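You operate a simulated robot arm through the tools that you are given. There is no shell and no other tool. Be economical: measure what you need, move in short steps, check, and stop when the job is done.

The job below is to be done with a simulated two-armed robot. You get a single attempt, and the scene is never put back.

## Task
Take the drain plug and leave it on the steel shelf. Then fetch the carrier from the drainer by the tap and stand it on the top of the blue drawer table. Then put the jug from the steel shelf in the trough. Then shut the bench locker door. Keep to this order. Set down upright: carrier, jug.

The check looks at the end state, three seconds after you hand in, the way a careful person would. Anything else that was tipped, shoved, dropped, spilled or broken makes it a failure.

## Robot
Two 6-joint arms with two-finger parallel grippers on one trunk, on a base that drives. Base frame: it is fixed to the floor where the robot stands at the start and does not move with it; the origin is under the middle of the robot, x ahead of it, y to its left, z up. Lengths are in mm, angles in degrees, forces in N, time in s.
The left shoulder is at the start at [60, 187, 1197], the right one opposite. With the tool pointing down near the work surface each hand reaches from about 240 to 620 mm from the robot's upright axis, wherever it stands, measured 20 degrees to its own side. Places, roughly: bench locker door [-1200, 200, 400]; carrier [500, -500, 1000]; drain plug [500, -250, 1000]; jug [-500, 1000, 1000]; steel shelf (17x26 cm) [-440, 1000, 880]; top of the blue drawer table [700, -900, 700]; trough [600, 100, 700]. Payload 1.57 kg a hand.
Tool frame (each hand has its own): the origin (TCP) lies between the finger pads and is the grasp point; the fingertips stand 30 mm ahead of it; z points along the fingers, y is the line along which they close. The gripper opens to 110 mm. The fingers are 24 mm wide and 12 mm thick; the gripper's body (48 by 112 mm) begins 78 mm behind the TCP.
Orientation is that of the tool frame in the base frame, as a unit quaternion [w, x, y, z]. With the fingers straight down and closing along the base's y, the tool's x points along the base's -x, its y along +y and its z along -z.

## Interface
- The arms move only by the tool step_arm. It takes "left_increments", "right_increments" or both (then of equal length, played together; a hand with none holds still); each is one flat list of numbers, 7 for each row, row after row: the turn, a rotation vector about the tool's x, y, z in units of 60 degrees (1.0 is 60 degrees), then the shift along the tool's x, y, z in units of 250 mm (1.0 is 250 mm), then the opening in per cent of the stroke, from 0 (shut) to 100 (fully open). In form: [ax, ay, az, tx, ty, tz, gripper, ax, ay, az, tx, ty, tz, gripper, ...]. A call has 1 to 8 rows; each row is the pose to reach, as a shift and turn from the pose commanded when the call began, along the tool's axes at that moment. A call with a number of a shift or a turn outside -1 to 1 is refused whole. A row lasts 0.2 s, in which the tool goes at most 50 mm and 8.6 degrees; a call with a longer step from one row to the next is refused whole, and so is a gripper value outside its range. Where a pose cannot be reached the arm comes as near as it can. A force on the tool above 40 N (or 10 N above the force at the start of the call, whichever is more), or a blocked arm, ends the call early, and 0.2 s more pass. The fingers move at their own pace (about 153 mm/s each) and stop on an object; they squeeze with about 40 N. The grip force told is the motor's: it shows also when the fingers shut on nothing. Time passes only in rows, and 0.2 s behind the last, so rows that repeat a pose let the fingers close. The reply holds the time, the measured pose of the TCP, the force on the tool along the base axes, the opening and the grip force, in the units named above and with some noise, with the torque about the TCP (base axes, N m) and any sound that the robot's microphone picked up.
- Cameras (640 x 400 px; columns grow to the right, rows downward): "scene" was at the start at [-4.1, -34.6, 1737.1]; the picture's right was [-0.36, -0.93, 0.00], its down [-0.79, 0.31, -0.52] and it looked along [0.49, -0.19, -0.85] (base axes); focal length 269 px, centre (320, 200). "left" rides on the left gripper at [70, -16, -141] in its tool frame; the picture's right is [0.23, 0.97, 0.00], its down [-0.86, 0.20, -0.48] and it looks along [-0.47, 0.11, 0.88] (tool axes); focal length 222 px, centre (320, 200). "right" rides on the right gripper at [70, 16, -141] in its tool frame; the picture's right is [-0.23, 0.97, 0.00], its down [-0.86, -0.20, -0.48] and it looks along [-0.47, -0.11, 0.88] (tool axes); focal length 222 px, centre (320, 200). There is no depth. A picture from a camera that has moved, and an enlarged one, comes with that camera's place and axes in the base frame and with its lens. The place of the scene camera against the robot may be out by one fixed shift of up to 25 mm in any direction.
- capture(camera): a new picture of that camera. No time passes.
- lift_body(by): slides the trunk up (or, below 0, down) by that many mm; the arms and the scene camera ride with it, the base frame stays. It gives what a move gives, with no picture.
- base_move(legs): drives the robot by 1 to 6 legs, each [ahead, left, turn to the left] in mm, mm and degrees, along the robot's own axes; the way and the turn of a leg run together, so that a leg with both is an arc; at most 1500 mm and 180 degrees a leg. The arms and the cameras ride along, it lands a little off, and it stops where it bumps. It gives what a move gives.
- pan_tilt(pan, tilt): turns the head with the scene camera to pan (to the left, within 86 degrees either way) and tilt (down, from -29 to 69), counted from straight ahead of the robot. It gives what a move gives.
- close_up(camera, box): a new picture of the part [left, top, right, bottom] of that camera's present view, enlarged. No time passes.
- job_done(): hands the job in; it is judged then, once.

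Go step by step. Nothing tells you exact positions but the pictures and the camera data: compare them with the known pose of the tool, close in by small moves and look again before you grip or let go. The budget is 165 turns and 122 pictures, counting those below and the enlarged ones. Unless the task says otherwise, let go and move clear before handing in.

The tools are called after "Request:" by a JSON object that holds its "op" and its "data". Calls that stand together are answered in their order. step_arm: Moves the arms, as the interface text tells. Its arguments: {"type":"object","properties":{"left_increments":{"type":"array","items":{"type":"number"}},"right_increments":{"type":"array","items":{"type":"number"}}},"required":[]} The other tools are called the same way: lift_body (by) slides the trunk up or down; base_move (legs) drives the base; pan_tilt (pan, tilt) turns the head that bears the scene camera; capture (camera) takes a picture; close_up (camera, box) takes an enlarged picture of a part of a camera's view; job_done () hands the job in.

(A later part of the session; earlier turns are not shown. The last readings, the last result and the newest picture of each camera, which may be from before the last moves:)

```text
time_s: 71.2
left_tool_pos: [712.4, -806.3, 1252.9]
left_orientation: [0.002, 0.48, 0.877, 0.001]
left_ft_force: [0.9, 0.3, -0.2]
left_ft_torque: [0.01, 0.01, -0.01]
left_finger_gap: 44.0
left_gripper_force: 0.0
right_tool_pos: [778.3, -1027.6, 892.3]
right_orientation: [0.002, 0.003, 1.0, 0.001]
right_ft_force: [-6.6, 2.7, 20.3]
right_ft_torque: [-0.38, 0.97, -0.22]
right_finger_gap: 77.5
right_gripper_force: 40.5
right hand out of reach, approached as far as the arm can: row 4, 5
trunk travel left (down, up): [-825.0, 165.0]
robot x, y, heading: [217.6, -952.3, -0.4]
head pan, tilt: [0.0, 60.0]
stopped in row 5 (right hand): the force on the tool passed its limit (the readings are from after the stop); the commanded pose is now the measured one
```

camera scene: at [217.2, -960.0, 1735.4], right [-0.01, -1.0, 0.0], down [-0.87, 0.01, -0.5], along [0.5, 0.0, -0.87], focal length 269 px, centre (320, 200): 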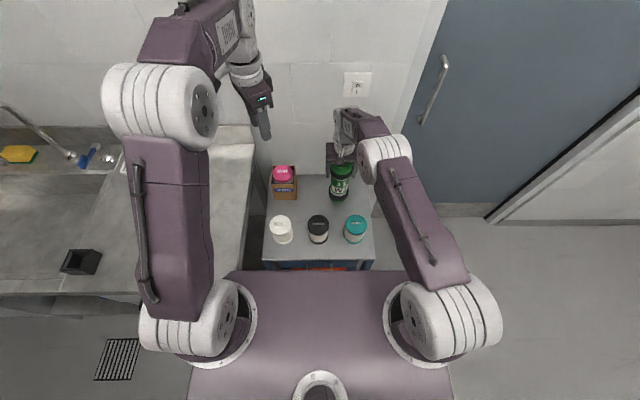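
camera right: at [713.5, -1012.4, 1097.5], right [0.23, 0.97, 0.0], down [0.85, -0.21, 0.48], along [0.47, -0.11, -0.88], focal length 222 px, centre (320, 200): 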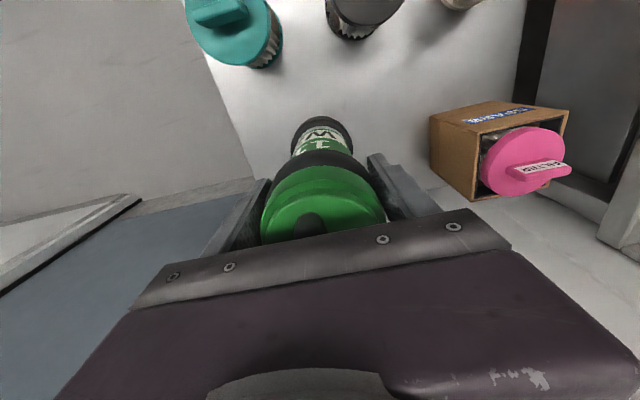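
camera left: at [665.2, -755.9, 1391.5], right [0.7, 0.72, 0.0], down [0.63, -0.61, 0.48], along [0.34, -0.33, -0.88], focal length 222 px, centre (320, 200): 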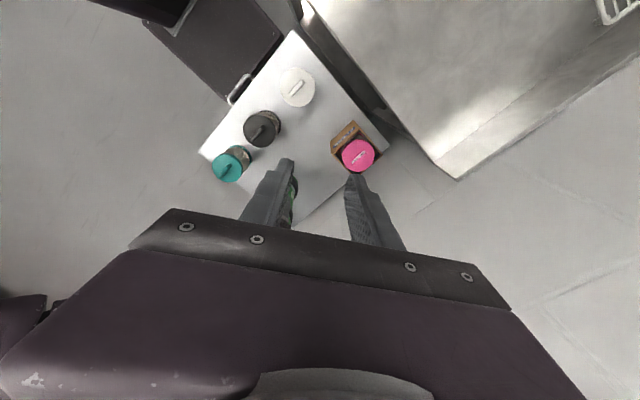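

There was contact at ~904 already and I pressed a bit; let me inspect before releasing.

Request:
{"op": "capture", "data": {"camera": "right"}}

Request:
{"op": "close_up", "data": {"camera": "scene", "box": [250, 120, 400, 260]}}

```text
55 pictures are left
camera right: at [709.0, -1012.1, 1033.4], right [0.23, 0.97, 0.0], down [0.85, -0.21, 0.48], along [0.47, -0.11, -0.88], focal length 222 px, centre (320, 200)
```

right: 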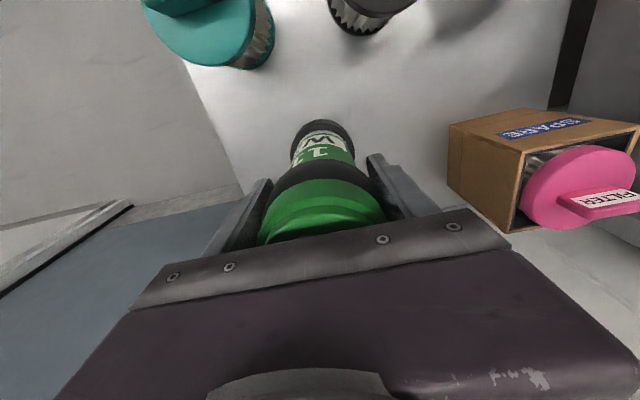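

```text
2.86 times, centred on (325, 190) of scene
camera zoom: at [212.0, -959.2, 1735.1], right [-0.01, -1.0, 0.0], down [-0.86, 0.01, -0.5], along [0.5, 0.0, -0.86], focal length 768 px, centre (306, 229)
```

zoom: 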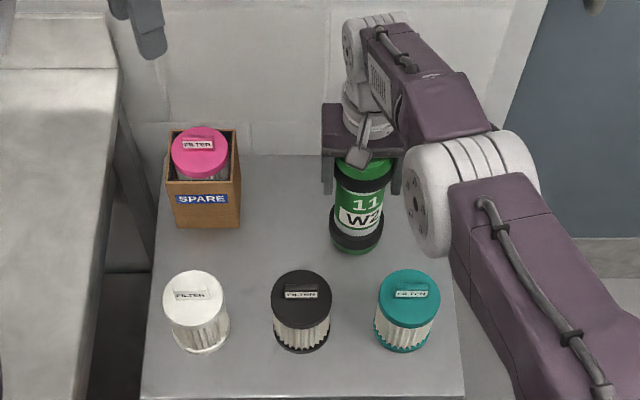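

Carrier looks upright on the table. Ease up 2 mm to unload, then check force.

Request:
{"op": "step_arm", "data": {"right_increments": [0, 0, 0, 0, 0, -0.006, 0, 0, 0, 0, 0, 0, -0.008, 0, 0, 0, 0, 0, 0, -0.008, 0]}}

```text
time_s: 72.0
left_tool_pos: [714.2, -805.6, 1250.3]
left_orientation: [0.001, 0.481, 0.877, 0.001]
left_ft_force: [-0.6, 0.1, 0.7]
left_ft_torque: [-0.03, -0.03, 0.02]
left_finger_gap: 44.1
left_gripper_force: 0.1
right_tool_pos: [779.0, -1029.2, 892.2]
right_orientation: [0.002, 0.003, 1.0, -0.001]
right_ft_force: [-1.6, 2.0, 5.6]
right_ft_torque: [0.0, 0.11, -0.03]
right_finger_gap: 77.2
right_gripper_force: 39.6
trunk travel left (down, up): [-825.0, 165.0]
robot x, y, heading: [215.6, -944.0, -0.3]
head pan, tilt: [0.0, 60.0]
```

Request:
{"op": "step_arm", "data": {"right_increments": [0, 0, 0, 0, 0, 0, 30, 0, 0, 0, 0, 0, 0, 85, 0, 0, 0, 0, 0, 0, 100, 0, 0, 0, 0, 0, 0, 100]}}

Request:
{"op": "capture", "data": {"camera": "right"}}

Request:
{"op": "close_up", "data": {"camera": "scene", "box": [250, 120, 400, 260]}}

```text
time_s: 73.0
left_tool_pos: [713.6, -807.1, 1252.1]
left_orientation: [0.0, 0.48, 0.877, 0.001]
left_ft_force: [-0.4, 0.0, -0.5]
left_ft_torque: [-0.01, -0.07, -0.02]
left_finger_gap: 44.0
left_gripper_force: 0.1
right_tool_pos: [779.9, -1029.0, 892.6]
right_orientation: [0.003, 0.003, 1.0, 0.0]
right_ft_force: [-0.6, 0.1, 5.1]
right_ft_torque: [-0.09, 0.01, 0.02]
right_finger_gap: 109.9
right_gripper_force: 0.0
trunk travel left (down, up): [-825.0, 165.0]
robot x, y, heading: [214.5, -950.3, -0.3]
head pan, tilt: [0.0, 60.0]
```

```text
53 pictures are left
camera right: at [710.6, -1012.6, 1033.5], right [0.23, 0.97, 0.0], down [0.85, -0.21, 0.48], along [0.47, -0.11, -0.88], focal length 222 px, centre (320, 200)
```

right: 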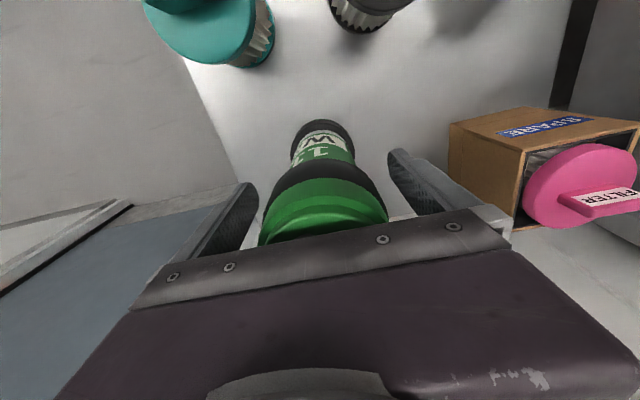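

```text
2.86 times, centred on (325, 190) of scene
camera zoom: at [214.9, -959.4, 1735.3], right [-0.01, -1.0, 0.0], down [-0.87, 0.01, -0.5], along [0.5, 0.0, -0.87], focal length 768 px, centre (306, 229)
```

zoom: 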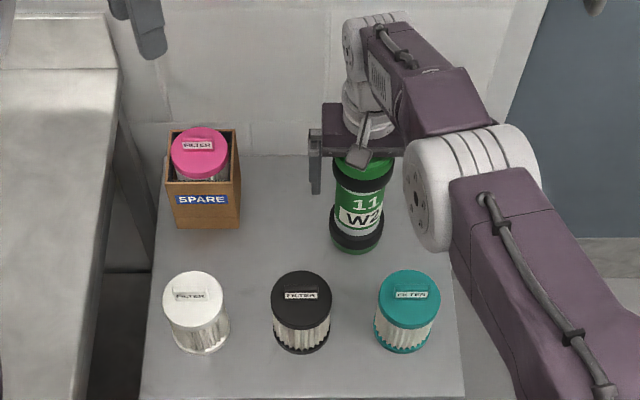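

A residual upward force suggests the palm touches the cap; I'll rise straight up.

Request:
{"op": "step_arm", "data": {"right_increments": [0, 0, 0, 0, 0, -0.05, 100, 0, 0, 0, 0, 0, -0.15, 100, 0, 0, 0, 0, 0, -0.35, 100, 0, 0, 0, 0, 0, -0.55, 100, 0, 0, 0, 0, 0, -0.75, 100, 0, 0, 0, 0, 0, -0.95, 100]}}

Request:
{"op": "capture", "data": {"camera": "right"}}

Request:
{"op": "close_up", "data": {"camera": "scene", "box": [250, 120, 400, 260]}}

```text
time_s: 74.4
left_tool_pos: [713.9, -806.4, 1252.0]
left_orientation: [0.001, 0.48, 0.877, 0.001]
left_ft_force: [-0.4, 0.2, 0.1]
left_ft_torque: [0.0, -0.01, -0.02]
left_finger_gap: 43.9
left_gripper_force: 0.2
right_tool_pos: [779.4, -1029.3, 1130.8]
right_orientation: [0.002, 0.004, 1.0, 0.001]
right_ft_force: [0.5, 0.0, -0.5]
right_ft_torque: [0.01, -0.06, 0.0]
right_finger_gap: 109.8
right_gripper_force: 0.0
trunk travel left (down, up): [-825.0, 165.0]
robot x, y, heading: [216.6, -947.4, -0.5]
head pan, tilt: [0.0, 60.0]
```

```text
51 pictures are left
camera right: at [709.6, -1012.8, 1272.3], right [0.23, 0.97, 0.0], down [0.85, -0.21, 0.48], along [0.47, -0.11, -0.88], focal length 222 px, centre (320, 200)
```

right: 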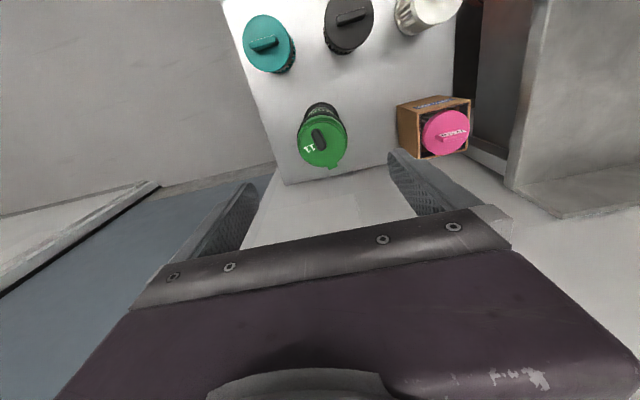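

```text
2.86 times, centred on (325, 190) of scene
camera zoom: at [214.7, -959.5, 1735.2], right [-0.01, -1.0, 0.0], down [-0.87, 0.01, -0.5], along [0.5, 0.0, -0.87], focal length 768 px, centre (306, 229)
```

zoom: 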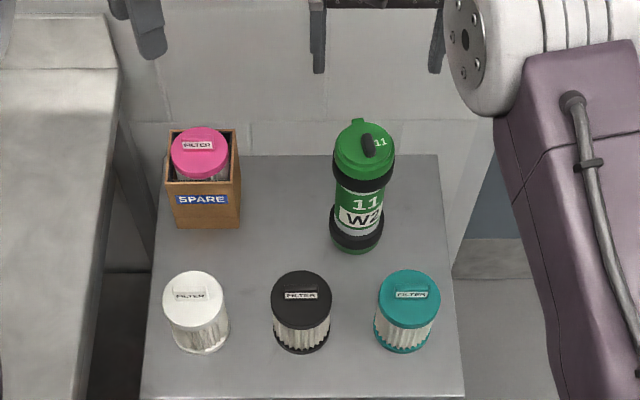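

The carrier stands upright on the blue table. Next the jug: raise the right hand and drive back to face the steel shelf, stopping short.

Request:
{"op": "step_arm", "data": {"right_increments": [0, 0, 0, 0.1, 0, -0.15, 60, 0, 0, 0, 0.2, 0, -0.3, 60, 0, 0, 0, 0.3, 0, -0.4, 60, 0, 0, 0, 0.4, 0, -0.4, 60]}}

Request:
{"op": "base_move", "data": {"legs": [[-436, 0, 0], [0, 950, 0], [0, 0, 90], [0, 135, 0], [380, 0, 0]]}}

Request:
{"op": "pan_tilt", "data": {"pan": 15, "tilt": 45}}

Request:
{"op": "capture", "data": {"camera": "scene"}}

Request:
{"op": "capture", "data": {"camera": "left"}}

```text
time_s: 75.4
left_tool_pos: [713.7, -806.9, 1251.6]
left_orientation: [0.001, 0.48, 0.877, 0.002]
left_ft_force: [-0.2, 0.1, 1.1]
left_ft_torque: [0.03, 0.0, 0.0]
left_finger_gap: 44.2
left_gripper_force: 0.2
right_tool_pos: [677.4, -1027.0, 1230.1]
right_orientation: [0.003, 0.003, 1.0, 0.001]
right_ft_force: [0.0, -0.5, -0.1]
right_ft_torque: [0.0, -0.03, 0.01]
right_finger_gap: 66.1
right_gripper_force: 0.1
trunk travel left (down, up): [-825.0, 165.0]
robot x, y, heading: [218.2, -948.6, -0.1]
head pan, tilt: [0.0, 60.0]
```

```text
time_s: 89.3
left_tool_pos: [-477.4, 879.4, 1252.5]
left_orientation: [0.0, -0.276, 0.961, 0.001]
left_ft_force: [-0.5, 0.2, 0.0]
left_ft_torque: [0.07, 0.01, -0.03]
left_finger_gap: 44.0
left_gripper_force: 0.1
right_tool_pos: [-257.7, 842.1, 1230.2]
right_orientation: [0.001, -0.701, 0.713, 0.002]
right_ft_force: [-0.3, -0.3, -0.2]
right_ft_torque: [0.02, 0.01, 0.04]
right_finger_gap: 66.3
right_gripper_force: 0.1
trunk travel left (down, up): [-825.0, 165.0]
robot x, y, heading: [-341.4, 384.3, 89.0]
head pan, tilt: [0.0, 60.0]
```

```text
time_s: 90.1
left_tool_pos: [-477.2, 881.9, 1250.8]
left_orientation: [-0.001, -0.276, 0.961, 0.0]
left_ft_force: [0.0, -0.6, 0.7]
left_ft_torque: [-0.03, 0.01, 0.01]
left_finger_gap: 44.1
left_gripper_force: 0.1
right_tool_pos: [-257.7, 846.3, 1230.4]
right_orientation: [0.0, -0.701, 0.713, 0.001]
right_ft_force: [-0.2, 0.2, -0.3]
right_ft_torque: [0.01, 0.02, 0.01]
right_finger_gap: 66.0
right_gripper_force: 0.1
trunk travel left (down, up): [-825.0, 165.0]
robot x, y, heading: [-341.8, 383.2, 89.1]
head pan, tilt: [15.0, 45.0]
```

```text
49 pictures are left
camera scene: at [-368.8, 393.2, 1754.7], right [0.97, 0.24, 0.0], down [0.17, -0.69, -0.71], along [-0.17, 0.69, -0.71], focal length 269 px, centre (320, 200)
```

scene: 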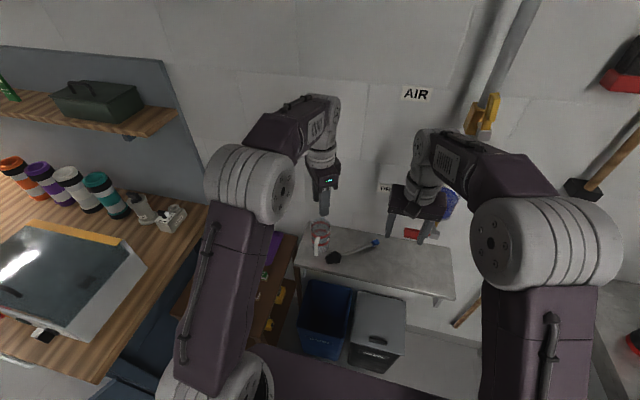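

```text
48 pictures are left
camera left: at [-527.7, 832.8, 1391.6], right [-0.71, 0.71, 0.0], down [0.62, 0.62, 0.48], along [0.34, 0.34, -0.88], focal length 222 px, centre (320, 200)
```

left: 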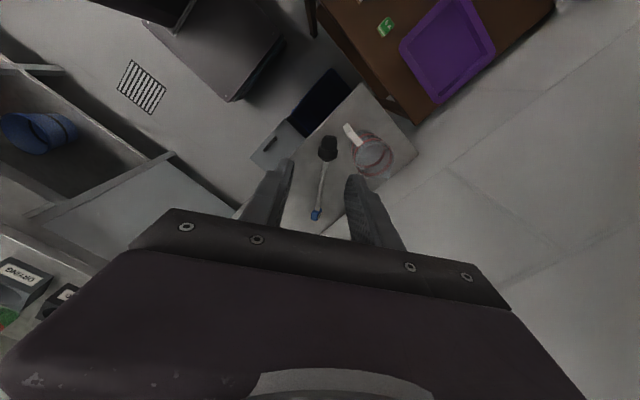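

The right hand would run into the trap bowl if I drive on, so I retract it first; and zoom on the jug.

Request:
{"op": "step_arm", "data": {"right_increments": [0, 0, 0, 0.15, 0, 0, 60, 0, 0, 0, 0.3, 0, 0, 60, 0, 0, 0, 0.45, 0, 0, 60, 0, 0, 0, 0.6, 0, 0, 60]}}

Request:
{"op": "close_up", "data": {"camera": "left", "box": [290, 80, 430, 200]}}

Request:
{"op": "close_up", "data": {"camera": "scene", "box": [280, 190, 420, 300]}}

```text
time_s: 91.1
left_tool_pos: [-478.2, 878.5, 1252.3]
left_orientation: [0.001, -0.276, 0.961, 0.001]
left_ft_force: [-0.1, 0.0, 0.0]
left_ft_torque: [0.0, -0.03, 0.0]
left_finger_gap: 43.9
left_gripper_force: 0.0
right_tool_pos: [-259.3, 690.7, 1230.2]
right_orientation: [0.001, -0.701, 0.714, 0.003]
right_ft_force: [-0.1, -1.1, -0.2]
right_ft_torque: [0.03, 0.04, -0.01]
right_finger_gap: 66.0
right_gripper_force: 0.1
trunk travel left (down, up): [-825.0, 165.0]
robot x, y, heading: [-342.3, 382.4, 89.3]
head pan, tilt: [15.0, 45.0]
```

```text
3.33 times, centred on (360, 140) of left
camera zoom: at [-527.3, 829.7, 1392.8], right [-0.71, 0.71, 0.0], down [0.62, 0.62, 0.48], along [0.34, 0.34, -0.88], focal length 740 px, centre (187, 400)
```

zoom: 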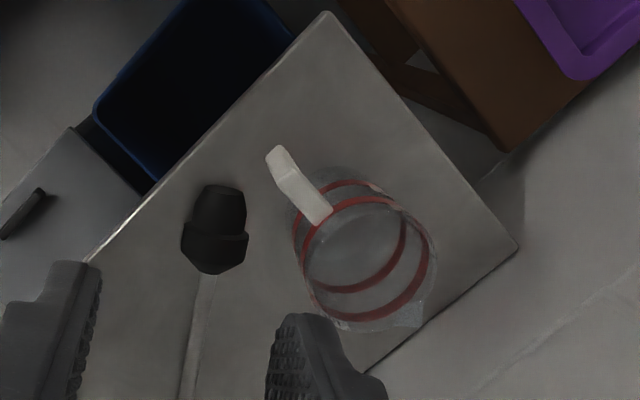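

```text
3.64 times, centred on (350, 245) of scene
camera zoom: at [-368.5, 389.2, 1754.8], right [0.97, 0.24, 0.0], down [0.17, -0.68, -0.71], along [-0.17, 0.69, -0.71], focal length 977 px, centre (211, 36)
```

zoom: 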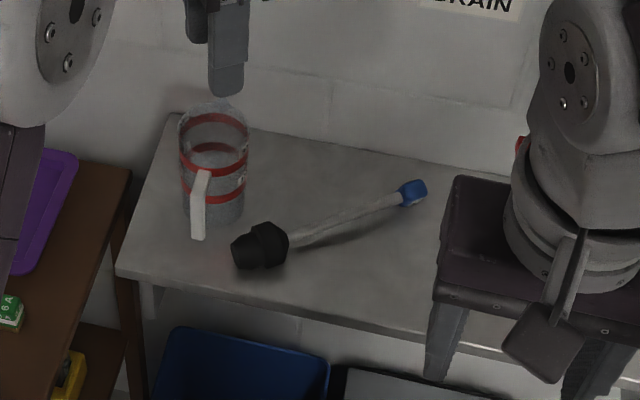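

Jug handle points toward me (−y), center about (−507,1005), ~80 mm wide, rim ≈1005. I'll rotate the left hand so fingers close along x, drive 140 mm closer, and look.

Request:
{"op": "step_arm", "data": {"left_increments": [0, 0, -0.139, 0, 0, 0, 70, 0, 0, -0.277, 0, 0, 0, 80, 0, 0, -0.416, 0, 0, 0, 100, 0, 0, -0.554, 0, 0, 0, 100, 0, 0, -0.693, 0, 0, 0, 100, 0, 0, -0.832, 0, 0, 0, 100, 0, 0, -0.96, 0, 0, 0, 100]}}

Request:
{"op": "base_move", "data": {"legs": [[135, 0, 1]]}}

Request:
{"op": "capture", "data": {"camera": "left"}}

Request:
{"op": "close_up", "data": {"camera": "scene", "box": [200, 180, 440, 330]}}

```text
time_s: 92.7
left_tool_pos: [-477.6, 881.0, 1252.0]
left_orientation: [0.0, -0.706, 0.708, -0.001]
left_ft_force: [-0.9, 0.4, 0.5]
left_ft_torque: [-0.04, -0.01, 0.01]
left_finger_gap: 109.9
left_gripper_force: 0.0
right_tool_pos: [-259.8, 694.4, 1230.4]
right_orientation: [0.0, -0.701, 0.714, 0.002]
right_ft_force: [0.1, 0.2, 0.4]
right_ft_torque: [-0.01, -0.01, 0.01]
right_finger_gap: 66.3
right_gripper_force: 0.1
trunk travel left (down, up): [-825.0, 165.0]
robot x, y, heading: [-340.2, 383.3, 89.1]
head pan, tilt: [15.0, 45.0]
```

```text
time_s: 94.0
left_tool_pos: [-487.0, 1010.5, 1251.7]
left_orientation: [-0.001, 0.712, -0.702, -0.002]
left_ft_force: [-0.1, -0.6, 0.9]
left_ft_torque: [0.03, -0.02, 0.0]
left_finger_gap: 110.1
left_gripper_force: 0.1
right_tool_pos: [-264.7, 829.1, 1231.7]
right_orientation: [-0.001, 0.708, -0.706, -0.003]
right_ft_force: [-0.4, -0.5, -0.9]
right_ft_torque: [0.0, -0.02, 0.01]
right_finger_gap: 66.1
right_gripper_force: 0.1
trunk travel left (down, up): [-825.0, 165.0]
robot x, y, heading: [-339.6, 519.3, 90.3]
head pan, tilt: [15.0, 45.0]
```

```text
45 pictures are left
camera left: at [-468.4, 942.9, 1393.0], right [-0.97, -0.24, 0.0], down [-0.21, 0.85, 0.48], along [-0.11, 0.47, -0.88], focal length 222 px, centre (320, 200)
```

left: 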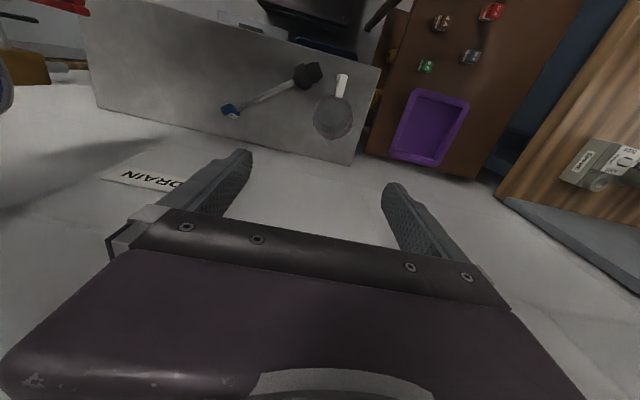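

```text
2.67 times, centred on (320, 255) of scene
camera zoom: at [-368.0, 523.4, 1754.8], right [0.97, 0.26, 0.0], down [0.18, -0.68, -0.71], along [-0.18, 0.68, -0.71], focal length 716 px, centre (320, 53)
```

zoom: 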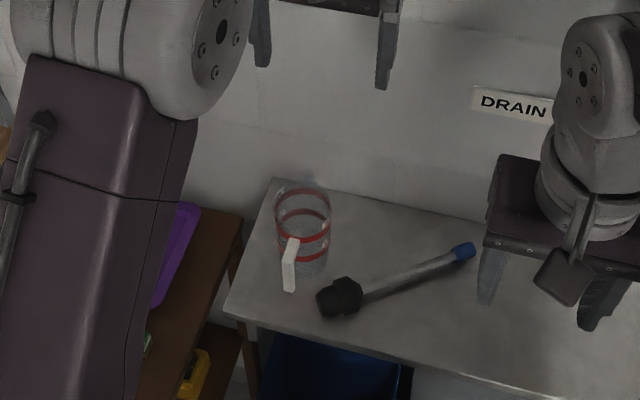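

Moving above the jug at (−510,1000), down to z≈1100, for a refined view.

Request:
{"op": "step_arm", "data": {"left_increments": [0, 0, 0, 0.04, 0.092, 0.15, 100, 0, 0, 0, 0.04, 0.092, 0.3, 100, 0, 0, 0, 0.04, 0.092, 0.45, 100, 0, 0, 0, 0.04, 0.092, 0.6, 100]}}

Request:
{"op": "capture", "data": {"camera": "left"}}

Request:
{"op": "close_up", "data": {"camera": "scene", "box": [200, 180, 440, 330]}}

```text
time_s: 95.0
left_tool_pos: [-509.7, 1004.1, 1101.7]
left_orientation: [0.0, 0.711, -0.703, 0.0]
left_ft_force: [-0.6, 0.3, -0.1]
left_ft_torque: [0.03, -0.02, 0.0]
left_finger_gap: 109.9
left_gripper_force: 0.1
right_tool_pos: [-263.6, 830.6, 1230.6]
right_orientation: [-0.001, 0.708, -0.706, -0.001]
right_ft_force: [0.3, 1.4, 0.6]
right_ft_torque: [0.0, -0.01, 0.01]
right_finger_gap: 66.2
right_gripper_force: 0.0
trunk travel left (down, up): [-825.0, 165.0]
robot x, y, heading: [-341.4, 518.8, 90.2]
head pan, tilt: [15.0, 45.0]
```

```text
43 pictures are left
camera left: at [-492.1, 935.9, 1242.6], right [-0.97, -0.24, 0.0], down [-0.21, 0.85, 0.48], along [-0.11, 0.47, -0.88], focal length 222 px, centre (320, 200)
```

left: 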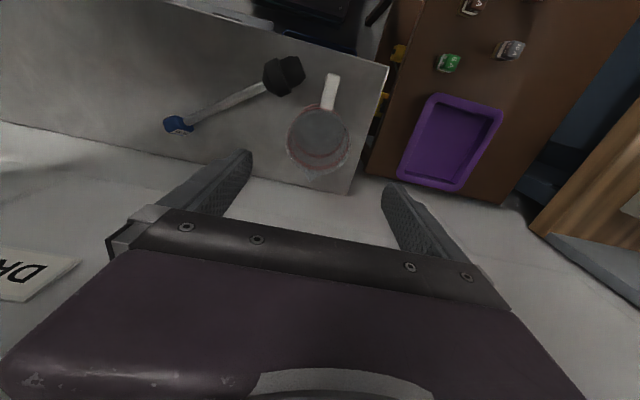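

```text
2.67 times, centred on (320, 255) of scene
camera zoom: at [-368.9, 527.2, 1754.8], right [0.97, 0.26, 0.0], down [0.18, -0.68, -0.71], along [-0.18, 0.68, -0.71], focal length 716 px, centre (320, 53)
```

zoom: 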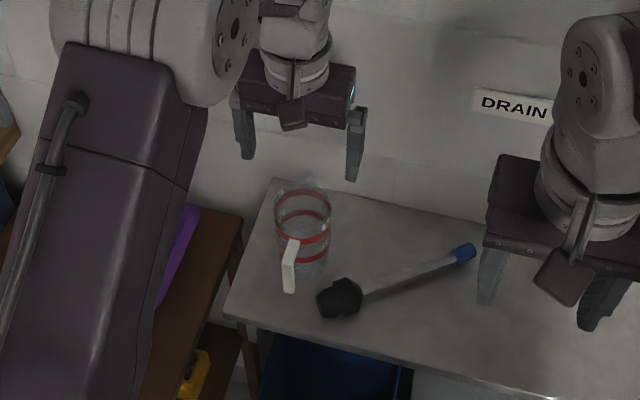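

Refined: jug axis ≈ (−506,1001), ~72 mm wide. Descending to z≈960.

Request:
{"op": "step_arm", "data": {"left_increments": [0, 0, 0, 0.012, -0.016, 0.15, 100, 0, 0, 0, 0.012, -0.016, 0.3, 100, 0, 0, 0, 0.012, -0.016, 0.45, 100, 0, 0, 0, 0.012, -0.016, 0.56, 100]}}

Request:
{"op": "capture", "data": {"camera": "left"}}

Request:
{"op": "close_up", "data": {"camera": "scene", "box": [260, 200, 380, 300]}}

```text
time_s: 96.0
left_tool_pos: [-504.8, 1001.1, 961.1]
left_orientation: [-0.001, 0.711, -0.703, -0.001]
left_ft_force: [0.0, 0.2, -1.0]
left_ft_torque: [0.01, 0.02, -0.02]
left_finger_gap: 110.0
left_gripper_force: 0.0
right_tool_pos: [-263.8, 830.3, 1229.2]
right_orientation: [0.0, 0.707, -0.707, -0.002]
right_ft_force: [-0.3, 0.9, 0.3]
right_ft_torque: [-0.05, -0.02, 0.04]
right_finger_gap: 66.0
right_gripper_force: 0.1
trunk travel left (down, up): [-825.0, 165.0]
robot x, y, heading: [-340.8, 517.0, 90.2]
head pan, tilt: [15.0, 45.0]
```

```text
41 pictures are left
camera left: at [-487.2, 933.3, 1101.7], right [-0.97, -0.24, 0.0], down [-0.21, 0.85, 0.48], along [-0.11, 0.47, -0.88], focal length 222 px, centre (320, 200)
```

left: 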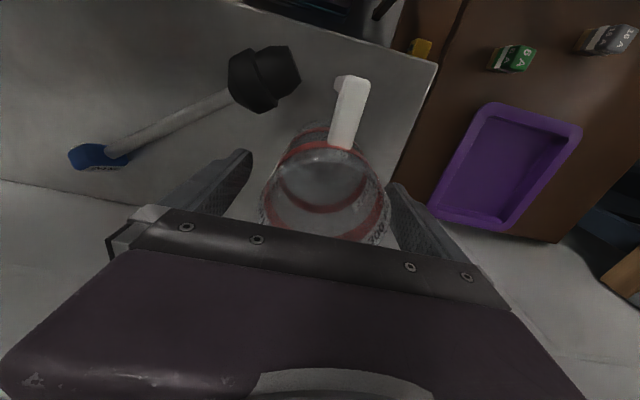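

```text
4.00 times, centred on (320, 250) of scene
camera zoom: at [-368.1, 527.6, 1754.8], right [0.97, 0.26, 0.0], down [0.18, -0.68, -0.71], along [-0.18, 0.68, -0.71], focal length 1075 px, centre (320, 0)
```

zoom: 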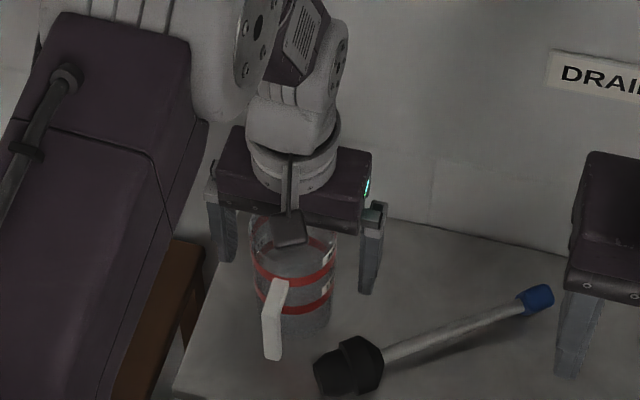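

Well centred. Closing and lifting.

Request:
{"op": "step_arm", "data": {"left_increments": [0, 0, 0, 0, 0, 0, 70, 0, 0, 0, 0, 0, 0, 40, 0, 0, 0, 0, 0, 0, 0, 0, 0, 0, 0, 0, 0, 0]}}

Request:
{"op": "step_arm", "data": {"left_increments": [0, 0, 0, 0, 0, -0.06, 0, 0, 0, 0, 0, 0, -0.2, 0, 0, 0, 0, 0, 0, -0.4, 0, 0, 0, 0, 0, 0, -0.6, 0, 0, 0, 0, 0, 0, -0.8, 0, 0, 0, 0, 0, 0, -1.0, 0]}}

Request:
{"op": "capture", "data": {"camera": "left"}}

Request:
{"op": "close_up", "data": {"camera": "scene", "box": [200, 130, 440, 310]}}

```text
time_s: 97.0
left_tool_pos: [-507.6, 1001.2, 961.2]
left_orientation: [-0.001, 0.712, -0.702, -0.001]
left_ft_force: [-0.2, 0.4, 0.0]
left_ft_torque: [0.01, -0.02, 0.03]
left_finger_gap: 69.9
left_gripper_force: 40.0
right_tool_pos: [-264.3, 830.4, 1230.6]
right_orientation: [0.0, 0.708, -0.707, -0.001]
right_ft_force: [-0.6, -1.2, 0.5]
right_ft_torque: [0.03, 0.02, 0.0]
right_finger_gap: 66.0
right_gripper_force: 0.0
trunk travel left (down, up): [-825.0, 165.0]
robot x, y, heading: [-336.8, 519.3, 90.0]
head pan, tilt: [15.0, 45.0]
```

```text
time_s: 98.4
left_tool_pos: [-505.8, 1000.7, 1212.7]
left_orientation: [0.0, 0.712, -0.702, 0.0]
left_ft_force: [0.3, 0.1, -1.1]
left_ft_torque: [0.01, 0.0, 0.03]
left_finger_gap: 69.9
left_gripper_force: 39.8
right_tool_pos: [-264.0, 830.1, 1231.1]
right_orientation: [-0.001, 0.707, -0.707, -0.001]
right_ft_force: [0.3, 0.1, 0.2]
right_ft_torque: [-0.02, -0.01, 0.03]
right_finger_gap: 66.1
right_gripper_force: 0.0
trunk travel left (down, up): [-825.0, 165.0]
robot x, y, heading: [-338.0, 517.9, 89.9]
head pan, tilt: [15.0, 45.0]
```

```text
39 pictures are left
camera left: at [-486.9, 932.2, 1353.9], right [-0.97, -0.24, 0.0], down [-0.21, 0.85, 0.48], along [-0.11, 0.47, -0.88], focal length 222 px, centre (320, 200)
```

left: 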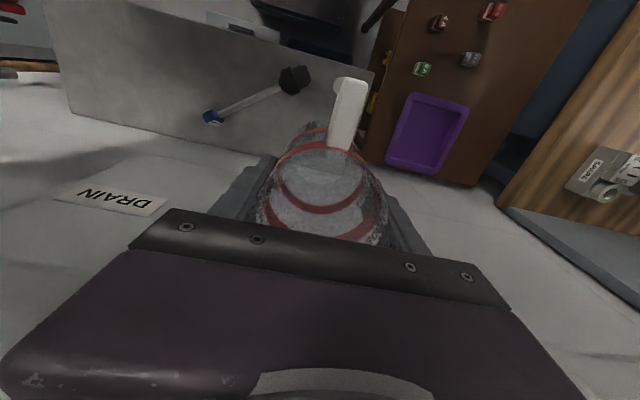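

```text
2.22 times, centred on (320, 220) of scene
camera zoom: at [-367.9, 525.5, 1754.7], right [0.97, 0.26, 0.0], down [0.18, -0.68, -0.71], along [-0.18, 0.68, -0.71], focal length 597 px, centre (320, 156)
```

zoom: 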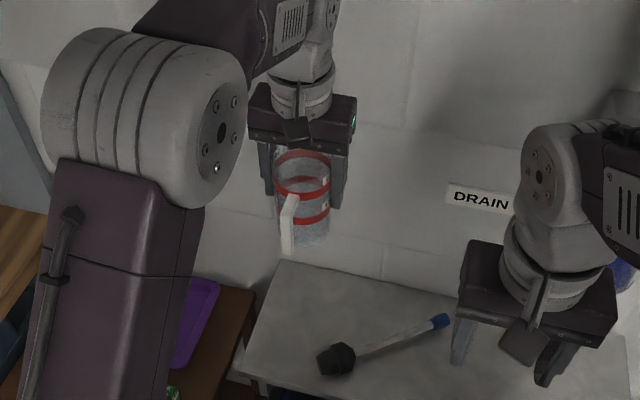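

Jug held. I'll back off, turn to the bench and approach the trough partway.

Request:
{"op": "base_move", "data": {"legs": [[-518, 0, 0], [0, 0, -90], [0, -70, 0], [290, 0, 0]]}}

Request:
{"op": "pan_tilt", "data": {"pan": 0, "tilt": 50}}

Request:
{"op": "capture", "data": {"camera": "scene"}}

Request:
{"op": "capture", "data": {"camera": "right"}}

Request:
{"op": "capture", "data": {"camera": "left"}}

```text
time_s: 107.5
left_tool_pos: [436.5, 90.5, 1213.2]
left_orientation: [0.001, -0.001, 1.0, 0.0]
left_ft_force: [-0.7, 0.4, -1.3]
left_ft_torque: [-0.01, -0.02, 0.0]
left_finger_gap: 69.9
left_gripper_force: 39.8
right_tool_pos: [262.9, -148.0, 1230.7]
right_orientation: [0.003, 0.006, 1.0, 0.001]
right_ft_force: [0.1, 0.2, -0.1]
right_ft_torque: [0.03, 0.01, 0.02]
right_finger_gap: 66.0
right_gripper_force: 0.0
trunk travel left (down, up): [-825.0, 165.0]
robot x, y, heading: [-46.6, -68.9, -0.5]
head pan, tilt: [15.0, 45.0]
```

```text
time_s: 108.2
left_tool_pos: [438.9, 90.4, 1211.7]
left_orientation: [0.0, 0.0, 1.0, 0.001]
left_ft_force: [0.7, -0.5, -0.9]
left_ft_torque: [0.01, 0.0, -0.03]
left_finger_gap: 69.6
left_gripper_force: 40.1
right_tool_pos: [263.5, -149.1, 1230.3]
right_orientation: [0.002, 0.007, 1.0, 0.001]
right_ft_force: [-0.2, -0.8, -0.3]
right_ft_torque: [0.0, 0.03, -0.04]
right_finger_gap: 65.8
right_gripper_force: 0.1
trunk travel left (down, up): [-825.0, 165.0]
robot x, y, heading: [-51.5, -71.1, -0.4]
head pan, tilt: [0.0, 50.0]
```

```text
37 pictures are left
camera scene: at [-38.0, -79.5, 1747.9], right [-0.01, -1.0, 0.0], down [-0.77, 0.01, -0.64], along [0.64, -0.01, -0.77], focal length 269 px, centre (320, 200)
```

scene: 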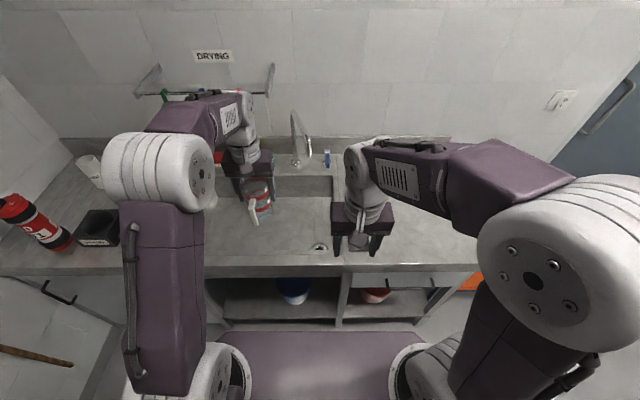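

```text
36 pictures are left
camera right: at [194.8, -131.9, 1370.6], right [0.24, 0.97, 0.0], down [0.85, -0.21, 0.48], along [0.47, -0.11, -0.88], focal length 222 px, centre (320, 200)
```

right: 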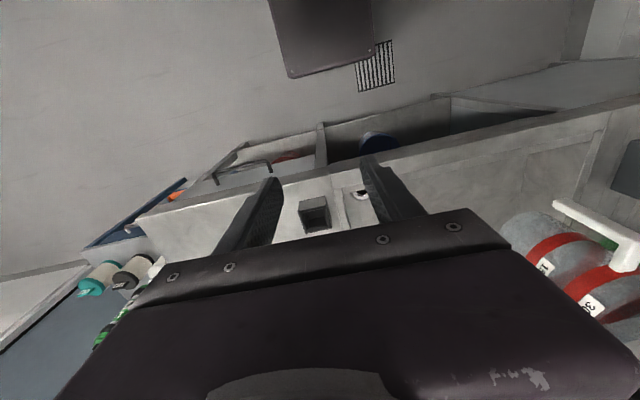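

```text
35 pictures are left
camera left: at [369.7, 75.8, 1352.7], right [-0.23, 0.97, 0.0], down [0.85, 0.2, 0.48], along [0.47, 0.11, -0.88], focal length 222 px, centre (320, 200)
```

left: 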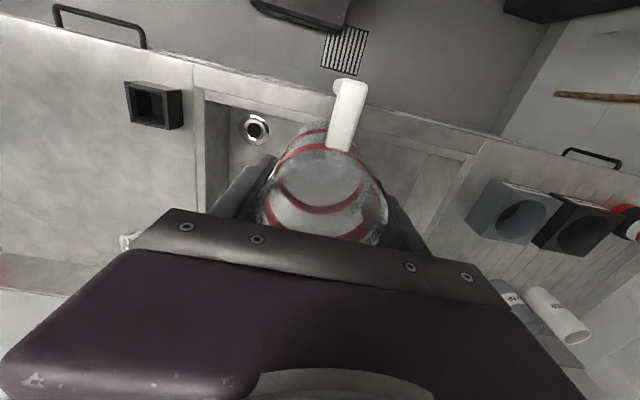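

The trough spans about x 440–790, y −150…400, with the tap behind x≈800. Target (600,105). Move in 100 mm, lower the trunk 110 mm, then the hand partway.

Request:
{"op": "base_move", "data": {"legs": [[100, 0, 0.4]]}}

Request:
{"op": "lift_body", "data": {"by": -110}}

Request:
{"op": "step_arm", "data": {"left_increments": [0, 0, 0, -0.12, 0.03, 0, 0, 0, 0, 0, -0.24, 0.06, 0, 0, 0, 0, 0, -0.24, 0.06, 0.18, 0, 0, 0, 0, -0.24, 0.06, 0.36, 0, 0, 0, 0, -0.24, 0.06, 0.5, 0]}}

Request:
{"op": "capture", "data": {"camera": "scene"}}

Request:
{"op": "capture", "data": {"camera": "left"}}

```text
time_s: 109.4
left_tool_pos: [532.6, 92.4, 1214.9]
left_orientation: [0.002, -0.004, 1.0, 0.001]
left_ft_force: [-0.9, 0.1, -0.4]
left_ft_torque: [0.0, -0.03, -0.01]
left_finger_gap: 69.9
left_gripper_force: 39.5
right_tool_pos: [361.8, -147.0, 1230.6]
right_orientation: [0.004, 0.001, 1.0, 0.001]
right_ft_force: [-0.9, -0.4, 1.0]
right_ft_torque: [0.01, 0.03, 0.01]
right_finger_gap: 66.0
right_gripper_force: 0.0
trunk travel left (down, up): [-825.0, 165.0]
robot x, y, heading: [51.8, -71.5, -0.2]
head pan, tilt: [0.0, 50.0]
```

```text
time_s: 110.8
left_tool_pos: [536.5, 93.5, 1101.9]
left_orientation: [-0.001, -0.003, 1.0, 0.001]
left_ft_force: [0.1, -0.3, -1.4]
left_ft_torque: [-0.04, -0.06, 0.02]
left_finger_gap: 70.0
left_gripper_force: 40.0
right_tool_pos: [365.4, -147.0, 1119.6]
right_orientation: [0.003, 0.002, 1.0, 0.001]
right_ft_force: [0.6, -0.3, 0.6]
right_ft_torque: [0.0, -0.04, 0.02]
right_finger_gap: 66.1
right_gripper_force: 0.1
trunk travel left (down, up): [-715.0, 275.0]
robot x, y, heading: [52.5, -71.5, -0.1]
head pan, tilt: [0.0, 50.0]
```

```text
time_s: 112.0
left_tool_pos: [597.0, 108.8, 977.2]
left_orientation: [0.002, -0.004, 1.0, 0.0]
left_ft_force: [1.3, -0.2, -1.1]
left_ft_torque: [0.01, 0.04, -0.02]
left_finger_gap: 70.0
left_gripper_force: 40.2
right_tool_pos: [363.7, -146.2, 1121.2]
right_orientation: [0.001, 0.001, 1.0, 0.001]
right_ft_force: [1.1, -0.3, 0.6]
right_ft_torque: [0.02, 0.03, 0.01]
right_finger_gap: 66.1
right_gripper_force: 0.0
trunk travel left (down, up): [-715.0, 275.0]
robot x, y, heading: [53.6, -72.6, -0.3]
head pan, tilt: [0.0, 50.0]
```

```text
34 pictures are left
camera scene: at [62.2, -80.1, 1637.9], right [0.0, -1.0, 0.0], down [-0.77, 0.0, -0.64], along [0.64, 0.0, -0.77], focal length 269 px, centre (320, 200)
```

scene: 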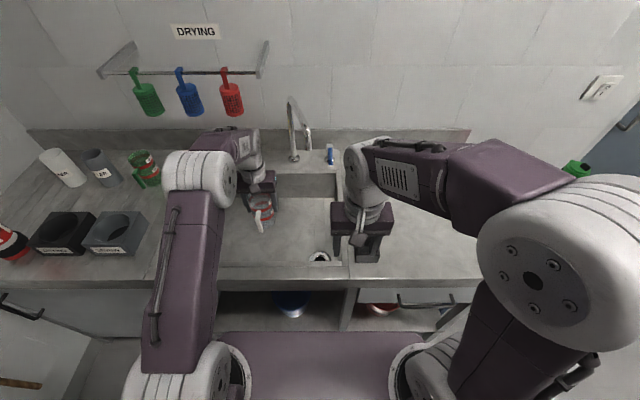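

```text
33 pictures are left
camera left: at [528.1, 93.6, 1117.9], right [-0.23, 0.97, 0.0], down [0.85, 0.21, 0.48], along [0.47, 0.11, -0.88], focal length 222 px, centre (320, 200)
```

left: 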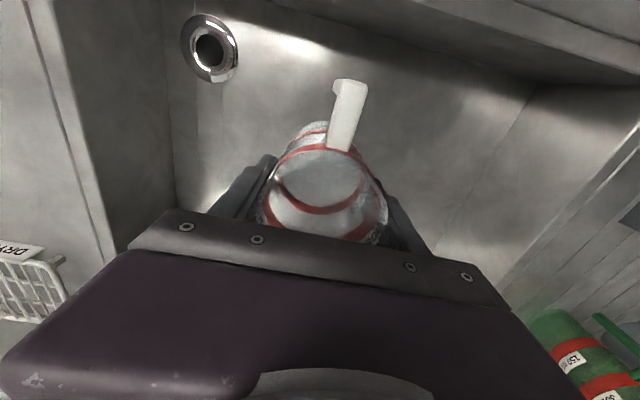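

Good position over the trough floor. Descending to ~810.

Request:
{"op": "step_arm", "data": {"left_increments": [0, 0, 0, 0, 0, 0.17, 0, 0, 0, 0, 0, 0, 0.34, 0, 0, 0, 0, 0, 0, 0.5, 0, 0, 0, 0, 0, 0, 0.63, 0]}}

Request:
{"op": "capture", "data": {"camera": "left"}}

Request:
{"op": "close_up", "data": {"camera": "scene", "box": [150, 110, 390, 290]}}

```text
time_s: 113.0
left_tool_pos: [599.0, 108.1, 819.7]
left_orientation: [0.0, -0.003, 1.0, 0.001]
left_ft_force: [-0.1, 0.4, -0.7]
left_ft_torque: [-0.04, 0.02, -0.03]
left_finger_gap: 70.1
left_gripper_force: 40.5
right_tool_pos: [365.4, -147.4, 1119.5]
right_orientation: [0.002, 0.002, 1.0, 0.002]
right_ft_force: [-0.4, -0.1, 0.9]
right_ft_torque: [0.03, 0.02, 0.0]
right_finger_gap: 66.2
right_gripper_force: 0.1
trunk travel left (down, up): [-715.0, 275.0]
robot x, y, heading: [52.4, -70.5, -0.1]
head pan, tilt: [0.0, 50.0]
```

```text
32 pictures are left
camera left: at [529.0, 92.8, 960.0], right [-0.23, 0.97, 0.0], down [0.85, 0.21, 0.48], along [0.47, 0.11, -0.88], focal length 222 px, centre (320, 200)
```

left: 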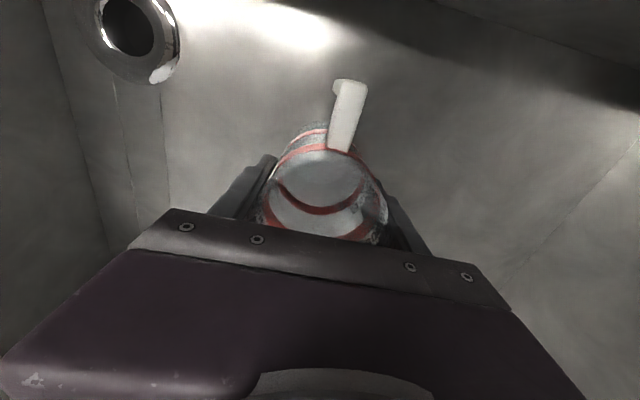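

```text
2.22 times, centred on (270, 200) of scene
camera zoom: at [62.4, -80.0, 1637.9], right [0.0, -1.0, 0.0], down [-0.77, 0.0, -0.64], along [0.64, 0.0, -0.77], focal length 597 px, centre (431, 200)
```

zoom: 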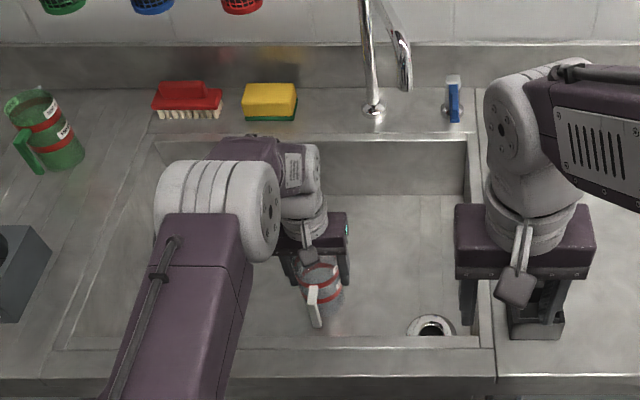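

Floor at z≈703, so touchdown near TCP 783. Going to ~791 and creeping.

Request:
{"op": "step_arm", "data": {"left_increments": [0, 0, 0, 0, 0, 0.06, 0, 0, 0, 0, 0, 0, 0.115, 0]}}

Request:
{"op": "step_arm", "data": {"left_increments": [0, 0, 0, 0, 0, 0.01, 0, 0, 0, 0, 0, 0, 0.02, 0]}}

```text
time_s: 113.6
left_tool_pos: [596.5, 107.9, 793.0]
left_orientation: [0.003, -0.003, 1.0, 0.001]
left_ft_force: [-1.9, 1.8, 25.5]
left_ft_torque: [-0.05, -0.11, 0.06]
left_finger_gap: 70.4
left_gripper_force: 40.3
right_tool_pos: [362.1, -148.5, 1120.8]
right_orientation: [0.003, 0.001, 1.0, 0.001]
right_ft_force: [0.2, -0.9, -0.2]
right_ft_torque: [0.0, 0.01, 0.01]
right_finger_gap: 65.9
right_gripper_force: 0.1
trunk travel left (down, up): [-715.0, 275.0]
robot x, y, heading: [49.0, -70.8, -0.1]
head pan, tilt: [0.0, 50.0]
```

```text
time_s: 114.2
left_tool_pos: [595.5, 109.7, 787.6]
left_orientation: [0.002, -0.003, 1.0, 0.0]
left_ft_force: [2.7, 1.9, 22.7]
left_ft_torque: [-0.01, 0.05, -0.01]
left_finger_gap: 70.0
left_gripper_force: 39.9
right_tool_pos: [361.4, -148.0, 1120.4]
right_orientation: [0.003, 0.002, 1.0, 0.001]
right_ft_force: [0.2, 0.2, -0.6]
right_ft_torque: [0.01, 0.01, 0.03]
right_finger_gap: 65.8
right_gripper_force: 0.1
trunk travel left (down, up): [-715.0, 275.0]
robot x, y, heading: [51.4, -72.3, -0.0]
head pan, tilt: [0.0, 50.0]
```

It's down. Ease 2 mm up, open, and check.

Request:
{"op": "step_arm", "data": {"left_increments": [0, 0, 0, 0, 0, -0.012, 0, 0, 0, 0, 0, 0, -0.012, 0, 0, 0, 0, 0, 0, -0.012, 80, 0, 0, 0, 0, 0, -0.012, 100, 0, 0, 0, 0, 0, -0.012, 100]}}

Request:
{"op": "capture", "data": {"camera": "left"}}

```text
time_s: 115.4
left_tool_pos: [597.2, 109.4, 788.3]
left_orientation: [0.0, -0.003, 1.0, -0.001]
left_ft_force: [0.5, 0.1, 0.4]
left_ft_torque: [-0.01, 0.02, 0.0]
left_finger_gap: 109.9
left_gripper_force: 0.0
right_tool_pos: [364.8, -146.5, 1120.0]
right_orientation: [0.001, 0.0, 1.0, 0.001]
right_ft_force: [0.0, -0.6, 0.0]
right_ft_torque: [0.03, -0.02, 0.03]
right_finger_gap: 66.1
right_gripper_force: 0.0
trunk travel left (down, up): [-715.0, 275.0]
robot x, y, heading: [47.1, -75.6, -0.4]
head pan, tilt: [0.0, 50.0]
```

```text
30 pictures are left
camera left: at [527.9, 93.3, 929.7], right [-0.23, 0.97, 0.0], down [0.85, 0.21, 0.48], along [0.47, 0.11, -0.88], focal length 222 px, centre (320, 200)
```

left: 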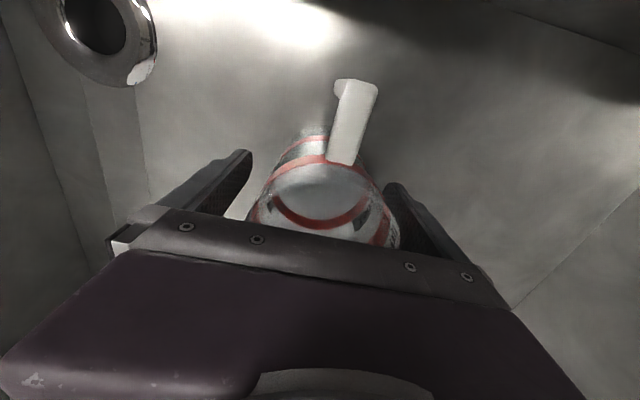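

Released cleanly; rising straight up and restoring the trunk.

Request:
{"op": "step_arm", "data": {"left_increments": [0, 0, 0, 0, 0, -0.1, 100, 0, 0, 0, 0, 0, -0.28, 100, 0, 0, 0, 0, 0, -0.46, 100, 0, 0, 0, 0, 0, -0.64, 100, 0, 0, 0, 0, 0, -0.82, 100, 0, 0, 0, 0, 0, -1.0, 100]}}

Request:
{"op": "lift_body", "data": {"by": 110}}

Request:
{"op": "capture", "data": {"camera": "left"}}

Request:
{"op": "close_up", "data": {"camera": "scene", "box": [200, 110, 380, 280]}}

```text
time_s: 116.8
left_tool_pos: [595.7, 108.7, 1041.2]
left_orientation: [0.0, -0.003, 1.0, -0.001]
left_ft_force: [-0.9, 0.3, -0.1]
left_ft_torque: [0.04, -0.01, -0.01]
left_finger_gap: 109.9
left_gripper_force: 0.0
right_tool_pos: [364.6, -146.5, 1120.6]
right_orientation: [0.002, 0.002, 1.0, 0.001]
right_ft_force: [0.3, -0.7, 0.3]
right_ft_torque: [0.03, -0.05, -0.01]
right_finger_gap: 65.9
right_gripper_force: 0.0
trunk travel left (down, up): [-715.0, 275.0]
robot x, y, heading: [52.9, -67.5, -0.1]
head pan, tilt: [0.0, 50.0]
```

```text
time_s: 118.2
left_tool_pos: [597.7, 108.8, 1150.3]
left_orientation: [0.0, -0.003, 1.0, 0.0]
left_ft_force: [-1.4, 0.8, -0.3]
left_ft_torque: [0.0, 0.0, -0.03]
left_finger_gap: 109.8
left_gripper_force: 0.0
right_tool_pos: [365.0, -147.3, 1229.5]
right_orientation: [0.002, 0.002, 1.0, 0.001]
right_ft_force: [0.4, 0.2, -0.7]
right_ft_torque: [0.05, -0.03, 0.01]
right_finger_gap: 66.3
right_gripper_force: 0.0
trunk travel left (down, up): [-825.0, 165.0]
robot x, y, heading: [52.9, -71.8, -0.1]
head pan, tilt: [0.0, 50.0]
```

```text
29 pictures are left
camera left: at [528.1, 93.5, 1290.5], right [-0.23, 0.97, 0.0], down [0.85, 0.21, 0.48], along [0.47, 0.11, -0.88], focal length 222 px, centre (320, 200)
```

left: 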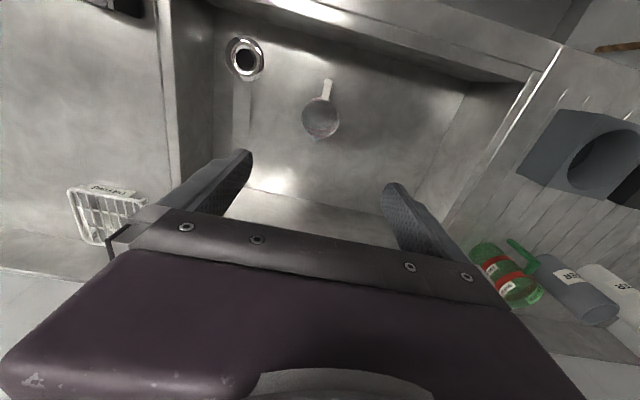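

```text
2.35 times, centred on (290, 195) of scene
camera zoom: at [61.3, -80.4, 1747.8], right [0.0, -1.0, 0.0], down [-0.77, 0.0, -0.64], along [0.64, 0.0, -0.77], focal length 632 px, centre (391, 212)
```

zoom: 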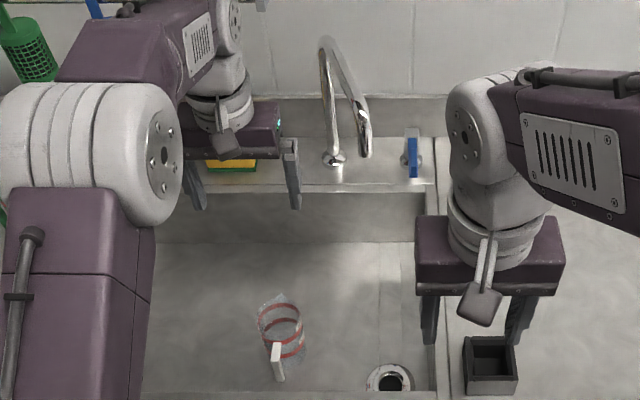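

Jug stands upright in the trough. Now the bench locker: retract the left hand, back up, turn around and look.

Request:
{"op": "step_arm", "data": {"left_increments": [0, 0, 0, 0.16, 0, -0.1, 50, 0, 0, 0, 0.32, 0, -0.2, 50, 0, 0, 0, 0.48, 0, -0.3, 50, 0, 0, 0, 0.64, 0, -0.4, 50]}}

Request:
{"op": "base_move", "data": {"legs": [[-270, 0, 0], [0, 0, 175]]}}

Request:
{"op": "pan_tilt", "data": {"pan": 0, "tilt": 35}}

Request:
{"op": "capture", "data": {"camera": "scene"}}

```text
time_s: 119.2
left_tool_pos: [433.5, 107.7, 1251.8]
left_orientation: [0.002, -0.003, 1.0, 0.0]
left_ft_force: [-0.4, 0.4, -1.0]
left_ft_torque: [-0.02, -0.05, 0.01]
left_finger_gap: 55.2
left_gripper_force: 0.2
right_tool_pos: [362.2, -147.2, 1229.5]
right_orientation: [0.002, 0.002, 1.0, 0.001]
right_ft_force: [0.5, 1.2, -0.6]
right_ft_torque: [0.0, -0.04, -0.02]
right_finger_gap: 65.7
right_gripper_force: 0.0
trunk travel left (down, up): [-825.0, 165.0]
robot x, y, heading: [53.5, -71.0, -0.2]
head pan, tilt: [0.0, 50.0]
```

```text
time_s: 128.3
left_tool_pos: [-612.7, -222.5, 1250.4]
left_orientation: [0.0, 1.0, -0.029, -0.001]
left_ft_force: [0.0, 0.0, 0.7]
left_ft_torque: [-0.02, 0.01, 0.0]
left_finger_gap: 54.9
left_gripper_force: 0.1
right_tool_pos: [-523.5, 26.9, 1229.1]
right_orientation: [0.0, 0.999, -0.035, -0.001]
right_ft_force: [0.3, 0.3, -0.1]
right_ft_torque: [0.03, -0.01, 0.0]
right_finger_gap: 66.0
right_gripper_force: 0.0
trunk travel left (down, up): [-825.0, 165.0]
robot x, y, heading: [-218.0, -70.5, 176.0]
head pan, tilt: [0.0, 50.0]
```

```text
time_s: 129.1
left_tool_pos: [-613.0, -222.1, 1250.6]
left_orientation: [0.0, 1.0, -0.03, -0.001]
left_ft_force: [0.4, 0.4, 0.6]
left_ft_torque: [-0.01, 0.01, -0.02]
left_finger_gap: 55.0
left_gripper_force: 0.0
right_tool_pos: [-523.6, 26.9, 1229.5]
right_orientation: [0.001, 0.999, -0.034, -0.002]
right_ft_force: [-0.7, 0.6, -1.1]
right_ft_torque: [-0.02, 0.0, 0.01]
right_finger_gap: 66.1
right_gripper_force: 0.0
trunk travel left (down, up): [-825.0, 165.0]
robot x, y, heading: [-215.0, -70.5, 175.8]
head pan, tilt: [0.0, 35.0]
```

```text
27 pictures are left
camera scene: at [-253.6, -77.6, 1769.5], right [0.07, 1.0, 0.0], down [0.57, -0.04, -0.82], along [-0.82, 0.06, -0.57], focal length 269 px, centre (320, 200)
```

scene: 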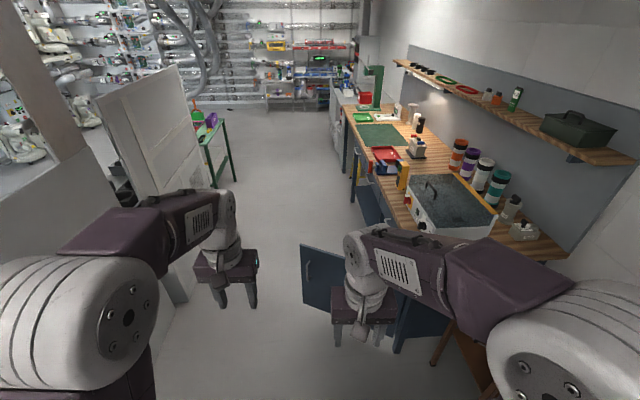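

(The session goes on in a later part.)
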